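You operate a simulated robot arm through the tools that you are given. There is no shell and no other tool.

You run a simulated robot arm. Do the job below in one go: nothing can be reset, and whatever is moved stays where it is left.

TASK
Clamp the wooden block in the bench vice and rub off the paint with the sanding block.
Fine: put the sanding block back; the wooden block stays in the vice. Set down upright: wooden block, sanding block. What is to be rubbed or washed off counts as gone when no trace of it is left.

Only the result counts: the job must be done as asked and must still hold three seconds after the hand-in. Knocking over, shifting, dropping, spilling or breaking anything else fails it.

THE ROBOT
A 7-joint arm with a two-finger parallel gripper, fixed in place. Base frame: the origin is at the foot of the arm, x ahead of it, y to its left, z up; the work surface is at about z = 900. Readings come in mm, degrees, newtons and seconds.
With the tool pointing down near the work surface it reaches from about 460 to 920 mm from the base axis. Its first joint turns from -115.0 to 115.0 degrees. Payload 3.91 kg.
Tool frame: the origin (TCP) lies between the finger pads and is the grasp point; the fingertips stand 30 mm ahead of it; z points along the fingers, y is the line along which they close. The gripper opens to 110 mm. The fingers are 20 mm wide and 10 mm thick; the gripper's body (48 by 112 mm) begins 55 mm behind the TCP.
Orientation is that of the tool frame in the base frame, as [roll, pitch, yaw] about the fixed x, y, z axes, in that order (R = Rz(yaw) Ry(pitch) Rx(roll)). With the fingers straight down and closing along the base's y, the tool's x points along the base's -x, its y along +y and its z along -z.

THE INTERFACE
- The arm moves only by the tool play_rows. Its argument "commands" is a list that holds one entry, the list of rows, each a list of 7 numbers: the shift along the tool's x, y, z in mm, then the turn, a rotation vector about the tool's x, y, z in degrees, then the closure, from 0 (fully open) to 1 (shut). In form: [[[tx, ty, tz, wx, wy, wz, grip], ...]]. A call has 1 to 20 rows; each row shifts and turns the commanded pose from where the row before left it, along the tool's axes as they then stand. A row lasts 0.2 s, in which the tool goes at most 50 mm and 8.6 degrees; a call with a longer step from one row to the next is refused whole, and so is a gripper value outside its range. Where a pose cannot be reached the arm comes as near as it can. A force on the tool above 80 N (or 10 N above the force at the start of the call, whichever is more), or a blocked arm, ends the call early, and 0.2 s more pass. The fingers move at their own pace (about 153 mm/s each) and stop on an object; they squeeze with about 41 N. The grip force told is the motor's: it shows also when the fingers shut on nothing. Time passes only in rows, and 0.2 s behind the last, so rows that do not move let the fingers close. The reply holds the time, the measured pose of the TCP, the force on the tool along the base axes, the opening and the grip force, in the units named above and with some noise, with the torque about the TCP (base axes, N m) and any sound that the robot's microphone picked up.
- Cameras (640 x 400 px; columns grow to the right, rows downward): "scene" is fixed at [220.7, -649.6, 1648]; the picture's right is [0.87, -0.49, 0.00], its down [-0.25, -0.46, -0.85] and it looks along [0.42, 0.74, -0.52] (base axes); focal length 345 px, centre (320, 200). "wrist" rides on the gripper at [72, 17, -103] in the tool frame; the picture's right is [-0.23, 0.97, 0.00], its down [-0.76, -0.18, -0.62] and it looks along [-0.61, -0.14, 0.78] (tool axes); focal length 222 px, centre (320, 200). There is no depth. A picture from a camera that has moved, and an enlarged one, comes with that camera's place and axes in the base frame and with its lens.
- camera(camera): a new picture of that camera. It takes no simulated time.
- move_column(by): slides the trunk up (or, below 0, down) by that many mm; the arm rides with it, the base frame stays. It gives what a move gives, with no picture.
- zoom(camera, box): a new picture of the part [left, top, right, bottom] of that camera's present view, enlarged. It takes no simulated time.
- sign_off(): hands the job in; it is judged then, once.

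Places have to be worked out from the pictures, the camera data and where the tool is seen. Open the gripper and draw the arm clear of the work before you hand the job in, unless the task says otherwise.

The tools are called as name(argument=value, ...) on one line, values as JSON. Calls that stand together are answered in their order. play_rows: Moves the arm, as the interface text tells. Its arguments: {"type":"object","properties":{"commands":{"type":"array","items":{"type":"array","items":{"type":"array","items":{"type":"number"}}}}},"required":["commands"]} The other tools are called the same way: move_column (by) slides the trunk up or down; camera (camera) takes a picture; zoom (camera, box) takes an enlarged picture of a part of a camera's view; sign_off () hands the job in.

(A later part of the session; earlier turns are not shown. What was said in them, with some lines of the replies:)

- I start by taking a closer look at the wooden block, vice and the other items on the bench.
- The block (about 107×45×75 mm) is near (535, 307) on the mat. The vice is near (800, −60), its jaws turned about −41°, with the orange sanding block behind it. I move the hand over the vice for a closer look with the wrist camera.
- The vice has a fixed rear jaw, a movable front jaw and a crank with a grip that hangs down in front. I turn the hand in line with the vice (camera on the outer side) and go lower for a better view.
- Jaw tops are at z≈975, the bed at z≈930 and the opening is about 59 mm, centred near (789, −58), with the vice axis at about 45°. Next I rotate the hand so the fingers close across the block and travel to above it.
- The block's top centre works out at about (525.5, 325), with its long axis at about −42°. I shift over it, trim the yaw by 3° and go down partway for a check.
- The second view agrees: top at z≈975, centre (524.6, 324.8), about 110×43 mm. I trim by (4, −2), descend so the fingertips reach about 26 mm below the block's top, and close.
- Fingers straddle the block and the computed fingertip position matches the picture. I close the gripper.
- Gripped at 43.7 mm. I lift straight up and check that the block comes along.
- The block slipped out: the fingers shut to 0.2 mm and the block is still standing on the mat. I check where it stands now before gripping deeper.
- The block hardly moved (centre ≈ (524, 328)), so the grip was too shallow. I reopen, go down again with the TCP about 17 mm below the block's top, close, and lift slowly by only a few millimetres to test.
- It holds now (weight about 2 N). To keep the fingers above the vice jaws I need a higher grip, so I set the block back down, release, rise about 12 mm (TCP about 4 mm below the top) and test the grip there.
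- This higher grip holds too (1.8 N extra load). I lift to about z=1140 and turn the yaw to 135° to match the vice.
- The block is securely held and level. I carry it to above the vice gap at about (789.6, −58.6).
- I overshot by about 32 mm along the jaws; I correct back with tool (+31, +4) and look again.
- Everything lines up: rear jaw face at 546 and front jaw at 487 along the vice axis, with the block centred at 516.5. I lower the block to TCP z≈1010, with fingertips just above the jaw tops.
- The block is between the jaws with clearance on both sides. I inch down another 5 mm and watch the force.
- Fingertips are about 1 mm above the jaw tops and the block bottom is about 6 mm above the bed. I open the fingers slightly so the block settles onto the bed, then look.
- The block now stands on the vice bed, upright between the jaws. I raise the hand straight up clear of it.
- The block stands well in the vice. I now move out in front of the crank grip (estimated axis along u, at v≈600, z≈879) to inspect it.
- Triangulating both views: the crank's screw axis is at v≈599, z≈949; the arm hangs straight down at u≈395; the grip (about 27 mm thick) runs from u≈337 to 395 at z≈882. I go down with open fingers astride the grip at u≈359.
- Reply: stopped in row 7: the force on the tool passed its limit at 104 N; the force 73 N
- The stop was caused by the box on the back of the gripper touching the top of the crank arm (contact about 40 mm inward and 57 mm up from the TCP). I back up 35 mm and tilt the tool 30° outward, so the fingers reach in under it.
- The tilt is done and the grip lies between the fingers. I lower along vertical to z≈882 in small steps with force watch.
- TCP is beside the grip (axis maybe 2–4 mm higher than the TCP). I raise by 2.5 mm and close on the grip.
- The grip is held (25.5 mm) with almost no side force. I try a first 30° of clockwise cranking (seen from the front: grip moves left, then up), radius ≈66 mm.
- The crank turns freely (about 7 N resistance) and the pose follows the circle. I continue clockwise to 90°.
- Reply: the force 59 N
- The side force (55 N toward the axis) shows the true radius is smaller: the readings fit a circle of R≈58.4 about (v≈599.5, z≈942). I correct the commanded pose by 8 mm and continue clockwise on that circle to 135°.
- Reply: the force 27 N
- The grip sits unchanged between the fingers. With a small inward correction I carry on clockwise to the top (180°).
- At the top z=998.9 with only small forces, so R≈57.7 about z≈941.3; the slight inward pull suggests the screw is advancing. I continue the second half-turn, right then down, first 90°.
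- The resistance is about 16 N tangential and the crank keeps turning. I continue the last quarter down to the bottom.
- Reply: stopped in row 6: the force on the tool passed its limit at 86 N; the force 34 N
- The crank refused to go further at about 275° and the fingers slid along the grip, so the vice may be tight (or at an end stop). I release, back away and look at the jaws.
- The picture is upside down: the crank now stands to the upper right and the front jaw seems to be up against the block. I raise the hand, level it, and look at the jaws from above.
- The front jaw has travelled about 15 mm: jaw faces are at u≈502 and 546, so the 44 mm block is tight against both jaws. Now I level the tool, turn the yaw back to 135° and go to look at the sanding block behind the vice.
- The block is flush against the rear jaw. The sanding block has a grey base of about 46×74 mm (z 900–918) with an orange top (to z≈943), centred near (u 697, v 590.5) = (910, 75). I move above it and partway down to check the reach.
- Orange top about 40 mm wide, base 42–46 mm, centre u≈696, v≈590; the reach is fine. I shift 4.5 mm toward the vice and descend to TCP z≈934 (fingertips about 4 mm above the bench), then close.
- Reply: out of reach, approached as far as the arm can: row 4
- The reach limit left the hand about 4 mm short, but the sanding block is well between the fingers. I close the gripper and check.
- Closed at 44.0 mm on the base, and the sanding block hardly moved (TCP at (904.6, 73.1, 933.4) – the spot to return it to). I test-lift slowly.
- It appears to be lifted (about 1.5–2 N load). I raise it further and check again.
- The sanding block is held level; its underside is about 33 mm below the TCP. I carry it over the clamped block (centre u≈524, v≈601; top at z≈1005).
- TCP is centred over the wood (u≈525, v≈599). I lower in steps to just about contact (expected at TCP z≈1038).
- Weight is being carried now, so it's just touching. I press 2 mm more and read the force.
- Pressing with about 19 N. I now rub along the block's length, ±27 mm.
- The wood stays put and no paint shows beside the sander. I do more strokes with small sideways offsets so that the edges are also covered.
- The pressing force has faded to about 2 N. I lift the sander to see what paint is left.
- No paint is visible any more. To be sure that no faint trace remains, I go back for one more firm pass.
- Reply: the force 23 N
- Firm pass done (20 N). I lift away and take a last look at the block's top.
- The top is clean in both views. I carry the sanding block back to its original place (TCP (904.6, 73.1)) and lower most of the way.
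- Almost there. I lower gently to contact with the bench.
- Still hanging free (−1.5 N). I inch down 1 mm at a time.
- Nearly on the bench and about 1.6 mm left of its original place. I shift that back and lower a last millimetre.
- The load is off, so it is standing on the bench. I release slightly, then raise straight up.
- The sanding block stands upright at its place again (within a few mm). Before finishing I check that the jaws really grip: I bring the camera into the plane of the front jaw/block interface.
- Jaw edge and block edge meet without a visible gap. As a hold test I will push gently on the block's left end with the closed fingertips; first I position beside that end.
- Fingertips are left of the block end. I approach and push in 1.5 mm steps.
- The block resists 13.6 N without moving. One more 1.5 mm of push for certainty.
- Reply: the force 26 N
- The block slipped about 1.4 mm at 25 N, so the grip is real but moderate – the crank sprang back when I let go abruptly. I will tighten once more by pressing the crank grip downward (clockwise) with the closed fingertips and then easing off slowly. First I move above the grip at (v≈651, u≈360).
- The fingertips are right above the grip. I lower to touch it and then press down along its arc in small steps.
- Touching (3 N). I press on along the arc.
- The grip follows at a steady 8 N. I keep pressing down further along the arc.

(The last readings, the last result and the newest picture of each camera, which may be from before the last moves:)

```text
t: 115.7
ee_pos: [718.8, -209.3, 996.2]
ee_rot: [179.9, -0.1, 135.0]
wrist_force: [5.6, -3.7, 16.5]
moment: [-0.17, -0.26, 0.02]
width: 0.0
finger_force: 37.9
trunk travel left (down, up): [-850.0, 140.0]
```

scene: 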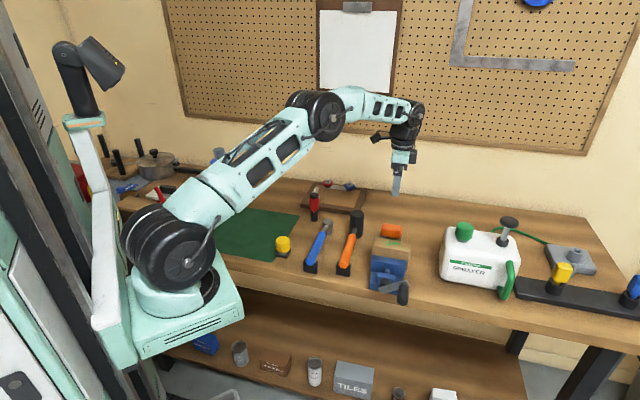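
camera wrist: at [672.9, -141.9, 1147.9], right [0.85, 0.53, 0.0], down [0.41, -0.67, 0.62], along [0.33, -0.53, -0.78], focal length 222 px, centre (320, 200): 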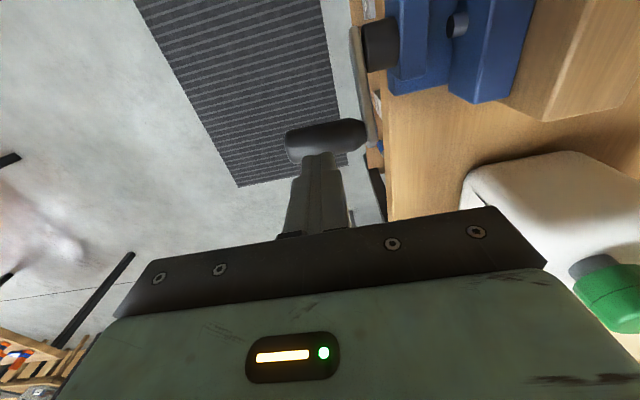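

The resistance rises steadily (16.5 N), so the jaws are being squeezed. I press a little further and then ease off slowly, watching when the grip stops following.

play_rows(commands=[[[0, 0, 2, 0, 0, 0, 1], [0.2, 0, 2, 0, 0, 0, 1], [0.2, 0, 2, 0, 0, 0, 1], [0.3, 0, 2, 0, 0, 0, 1], [0.4, 0, 2, 0, 0, 0, 1], [0, 0, 0, 0, 0, 0, 1], [0, 0, 0, 0, 0, 0, 1]]])

play_rows(commands=[[[0, 0, -1, 0, 0, 0, 1], [0, 0, -1, 0, 0, 0, 1], [0, 0, -1, 0, 0, 0, 1], [0, 0, -1, 0, 0, 0, 1], [0, 0, 0, 0, 0, 0, 1]]])

play_rows(commands=[[[0, 0, -1, 0, 0, 0, 1], [0, 0, -1, 0, 0, 0, 1], [0, 0, -1, 0, 0, 0, 1], [0, 0, -1, 0, 0, 0, 1], [0, 0, 0, 0, 0, 0, 1]]])

```text
t: 117.3
ee_pos: [716.8, -210.2, 987.2]
ee_rot: [180.0, -0.1, 135.1]
wrist_force: [7.3, -4.0, 18.5]
moment: [-0.22, -0.27, 0.01]
width: 0.0
finger_force: 37.1
trunk travel left (down, up): [-850.0, 140.0]
```

```text
t: 118.5
ee_pos: [716.6, -209.9, 991.9]
ee_rot: [180.0, -0.1, 135.0]
wrist_force: [0.6, 0.0, 14.1]
moment: [-0.07, -0.07, -0.03]
width: 0.0
finger_force: 37.9
trunk travel left (down, up): [-850.0, 140.0]
```

```text
t: 119.7
ee_pos: [717.7, -209.2, 995.3]
ee_rot: [-179.9, -0.1, 135.0]
wrist_force: [-6.1, 3.7, 12.2]
moment: [0.06, 0.17, -0.03]
width: 0.0
finger_force: 37.8
trunk travel left (down, up): [-850.0, 140.0]
```

The force falls back along a similar line with slight hysteresis, so the crank holds only by its own friction; a slow release keeps what it can hold. I continue easing off slowly.

play_rows(commands=[[[0, 0, -1, 0, 0, 0, 1], [0, 0, -1, 0, 0, 0, 1], [0, 0, -1, 0, 0, 0, 1], [0, 0, -1, 0, 0, 0, 1], [0, 0, -1, 0, 0, 0, 1], [0, 0, -1, 0, 0, 0, 1], [0, 0, -1, 0, 0, 0, 1], [0, 0, -1, 0, 0, 0, 1], [0, 0, 0, 0, 0, 0, 1]]])

play_rows(commands=[[[0.3, 0, -1, 0, 0, 0, 1], [0.3, 0, -1, 0, 0, 0, 1], [0.3, 0, -1, 0, 0, 0, 1], [0.3, 0, -1, 0, 0, 0, 1], [0.3, 0, -1, 0, 0, 0, 1], [0.3, 0, -1, 0, 0, 0, 1], [0, 0, 0, 0, 0, 0, 1]]])

play_rows(commands=[[[0.4, 0, -1, 0, 0, 0, 1], [0.4, 0, -1, 0, 0, 0, 1], [0.5, 0, -1, 0, 0, 0, 1], [0.5, 0, -1, 0, 0, 0, 1], [0, 0, 0, 0, 0, 0, 1]]])

```text
t: 121.7
ee_pos: [717.0, -209.8, 1003.9]
ee_rot: [-180.0, 0.1, 135.0]
wrist_force: [-1.7, 2.1, 6.6]
moment: [0.03, 0.04, 0.0]
width: 0.3
finger_force: 37.9
trunk travel left (down, up): [-850.0, 140.0]
```

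```text
t: 123.3
ee_pos: [716.0, -209.5, 1008.7]
ee_rot: [-179.9, -0.1, 135.0]
wrist_force: [-2.0, 1.6, 4.0]
moment: [0.06, 0.1, 0.0]
width: 0.0
finger_force: 37.9
trunk travel left (down, up): [-850.0, 140.0]
```

```text
t: 124.5
ee_pos: [715.6, -207.8, 1013.5]
ee_rot: [-180.0, -0.1, 134.9]
wrist_force: [-1.8, 0.3, 3.3]
moment: [0.02, 0.03, 0.0]
width: 0.3
finger_force: 37.6
trunk travel left (down, up): [-850.0, 140.0]
```

play_rows(commands=[[[0.5, 0, -1, 0, 0, 0, 1], [0.5, 0, -1, 0, 0, 0, 1], [0.5, 0, -1, 0, 0, 0, 1], [0.5, 0, -1, 0, 0, 0, 1], [0, 0, 0, 0, 0, 0, 1]]])

play_rows(commands=[[[0.5, 0, -1, 0, 0, 0, 1], [0.5, 0, -1, 0, 0, 0, 1], [0.5, 0, -1, 0, 0, 0, 1], [0.5, 0, -1, 0, 0, 0, 1], [0, 0, 0, 0, 0, 0, 1]]])

zoom(camera="scene", box=[350, 200, 450, 320])

```text
t: 125.7
ee_pos: [713.7, -207.1, 1017.2]
ee_rot: [-180.0, -0.1, 135.0]
wrist_force: [-0.6, -0.1, 1.2]
moment: [0.02, 0.04, 0.0]
width: 0.0
finger_force: 37.5
trunk travel left (down, up): [-850.0, 140.0]
```

```text
t: 126.9
ee_pos: [712.5, -204.1, 1020.8]
ee_rot: [-180.0, -0.1, 135.0]
wrist_force: [-0.6, 0.1, 0.4]
moment: [0.02, 0.05, -0.02]
width: 0.0
finger_force: 37.5
trunk travel left (down, up): [-850.0, 140.0]
```

```text
3.33 times, centred on (400, 260) of scene
camera zoom: at [220.7, -649.6, 1648.0], right [0.87, -0.49, 0.0], down [-0.25, -0.46, -0.85], along [0.42, 0.74, -0.52], focal length 1150 px, centre (53, 0)
```

zoom: 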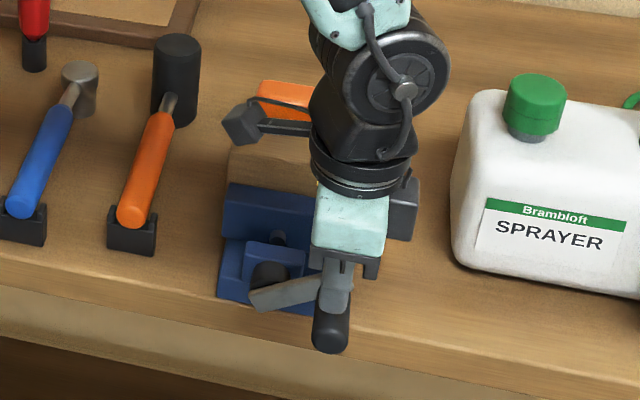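

The grip has settled (contact force ≈0) a little further clockwise than before. I raise the hand, open the gripper and draw the arm clear.

play_rows(commands=[[[0, 0, -10, 0, 0, 0, 1], [0, 0, -30, 0, 0, 0, 1], [0, 0, -40, 0, 0, 0, 1], [0, 0, -40, 0, 0, 0, 0.5], [0, 0, -40, 0, 0, 0, 0], [0, 0, -30, 0, 0, 0, 0], [0, 0, 0, 0, 0, 0, 0]]])

camera(camera="wrist")

camera(camera="scene")

```text
t: 128.5
ee_pos: [712.5, -203.1, 1209.5]
ee_rot: [179.9, -0.1, 135.0]
wrist_force: [-1.1, 0.2, 0.3]
moment: [-0.03, -0.02, -0.01]
width: 110.1
finger_force: 0.0
trunk travel left (down, up): [-850.0, 140.0]
```

```text
taken
camera wrist: at [673.4, -140.3, 1313.7], right [0.85, 0.53, 0.0], down [0.41, -0.66, 0.62], along [0.33, -0.53, -0.78], focal length 222 px, centre (320, 200)
```

wrist: 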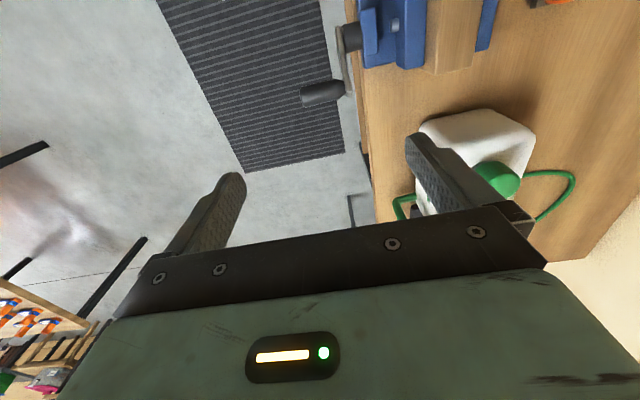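

```text
taken
```

scene: 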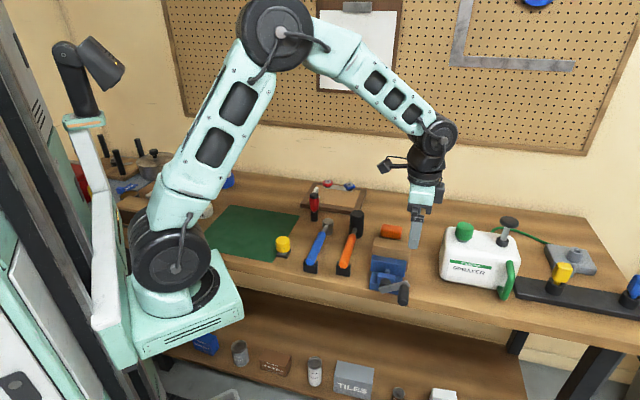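

All other items look untouched. I move the arm away to its starting area.

play_rows(commands=[[[44, 15, 0, 0, 0, 0, 0], [44, 15, 0, 0, 0, 0, 0], [44, 15, 0, 0, 0, 0, 0], [44, 15, 0, 0, 0, 0, 0], [44, 15, 0, 0, 0, 0, 0], [44, 15, 0, 0, 0, 0, 0], [44, 15, 0, 0, 0, 0, 0], [44, 15, 0, 0, 0, 0, 0], [44, 15, 0, 0, 0, 0, 0], [44, 15, 0, 0, 0, 0, 0], [44, 15, 0, 0, 0, 0, 0], [0, 0, 0, 0, 0, 0, 0]]])

camera(camera="scene")

zoom(camera="scene", box=[350, 215, 430, 315])

zoom(camera="scene", box=[370, 225, 415, 265])

```text
t: 131.1
ee_pos: [485.8, 252.3, 1211.6]
ee_rot: [-180.0, 0.0, 134.9]
wrist_force: [0.1, -0.7, 0.5]
moment: [0.0, 0.01, 0.02]
width: 109.8
finger_force: 0.0
trunk travel left (down, up): [-850.0, 140.0]
```

```text
taken
```

scene: 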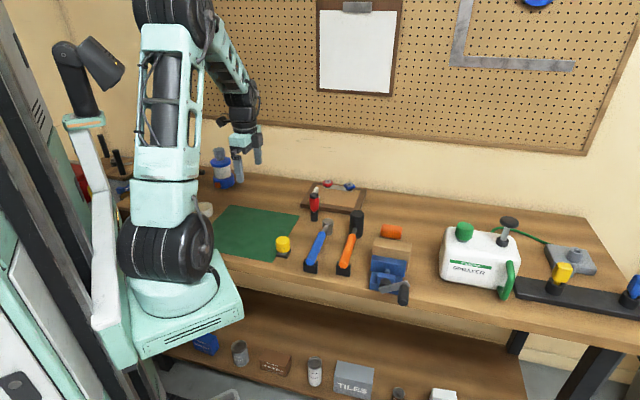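

```text
4.00 times, centred on (390, 265) of scene
camera zoom: at [220.7, -649.6, 1648.0], right [0.87, -0.49, 0.0], down [-0.25, -0.46, -0.85], along [0.42, 0.74, -0.52], focal length 1380 px, centre (40, -60)
```

zoom: 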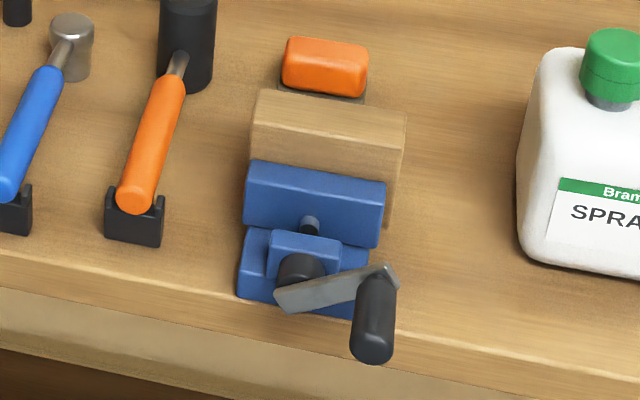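

```text
10.00 times, centred on (392, 245) of scene
camera zoom: at [220.7, -649.6, 1648.0], right [0.87, -0.49, 0.0], down [-0.25, -0.46, -0.85], along [0.42, 0.74, -0.52], focal length 3451 px, centre (-405, -250)
```

zoom: 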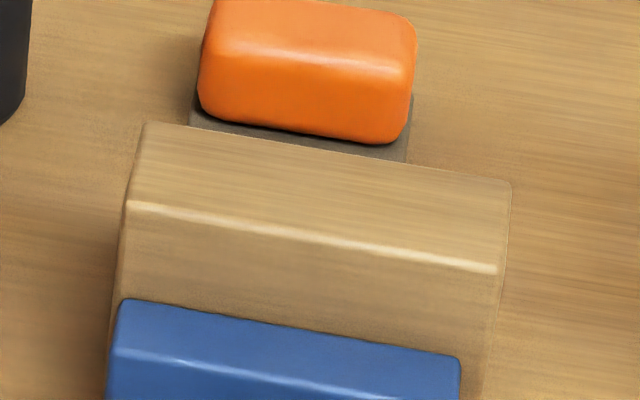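

The clean wooden block is upright between the closed jaws, and the sanding block is back upright behind the vice. The other items stand where they were, and the arm is clear with the gripper open. I hand the job in.

sign_off()

```text
The job is handed in.
```

The wooden block is clamped upright in the vice with its paint rubbed off, and the sanding block is back behind the vice, standing upright. I've handed the job in.

- **Paint:** the last close-ups from both cameras show no trace of it on the block's top.
- **Clamp:** the hold is moderate. In a push test the block held at about 14 N and slid about 1.4 mm at about 25 N. I tightened the crank again afterwards and eased off slowly, but did not repeat the push test. The crank holds only by its own friction, so a harder turn springs back.
- **Sanding block:** it is back within about 5 mm of where it started, slightly nearer the vice.
- **Contact on the way:** the gripper's housing touched the top of the crank arm once, at about 100 N. I saw no shift or damage afterwards.

The other items on the bench look untouched in the final picture. The gripper is open and the arm is clear of the work.
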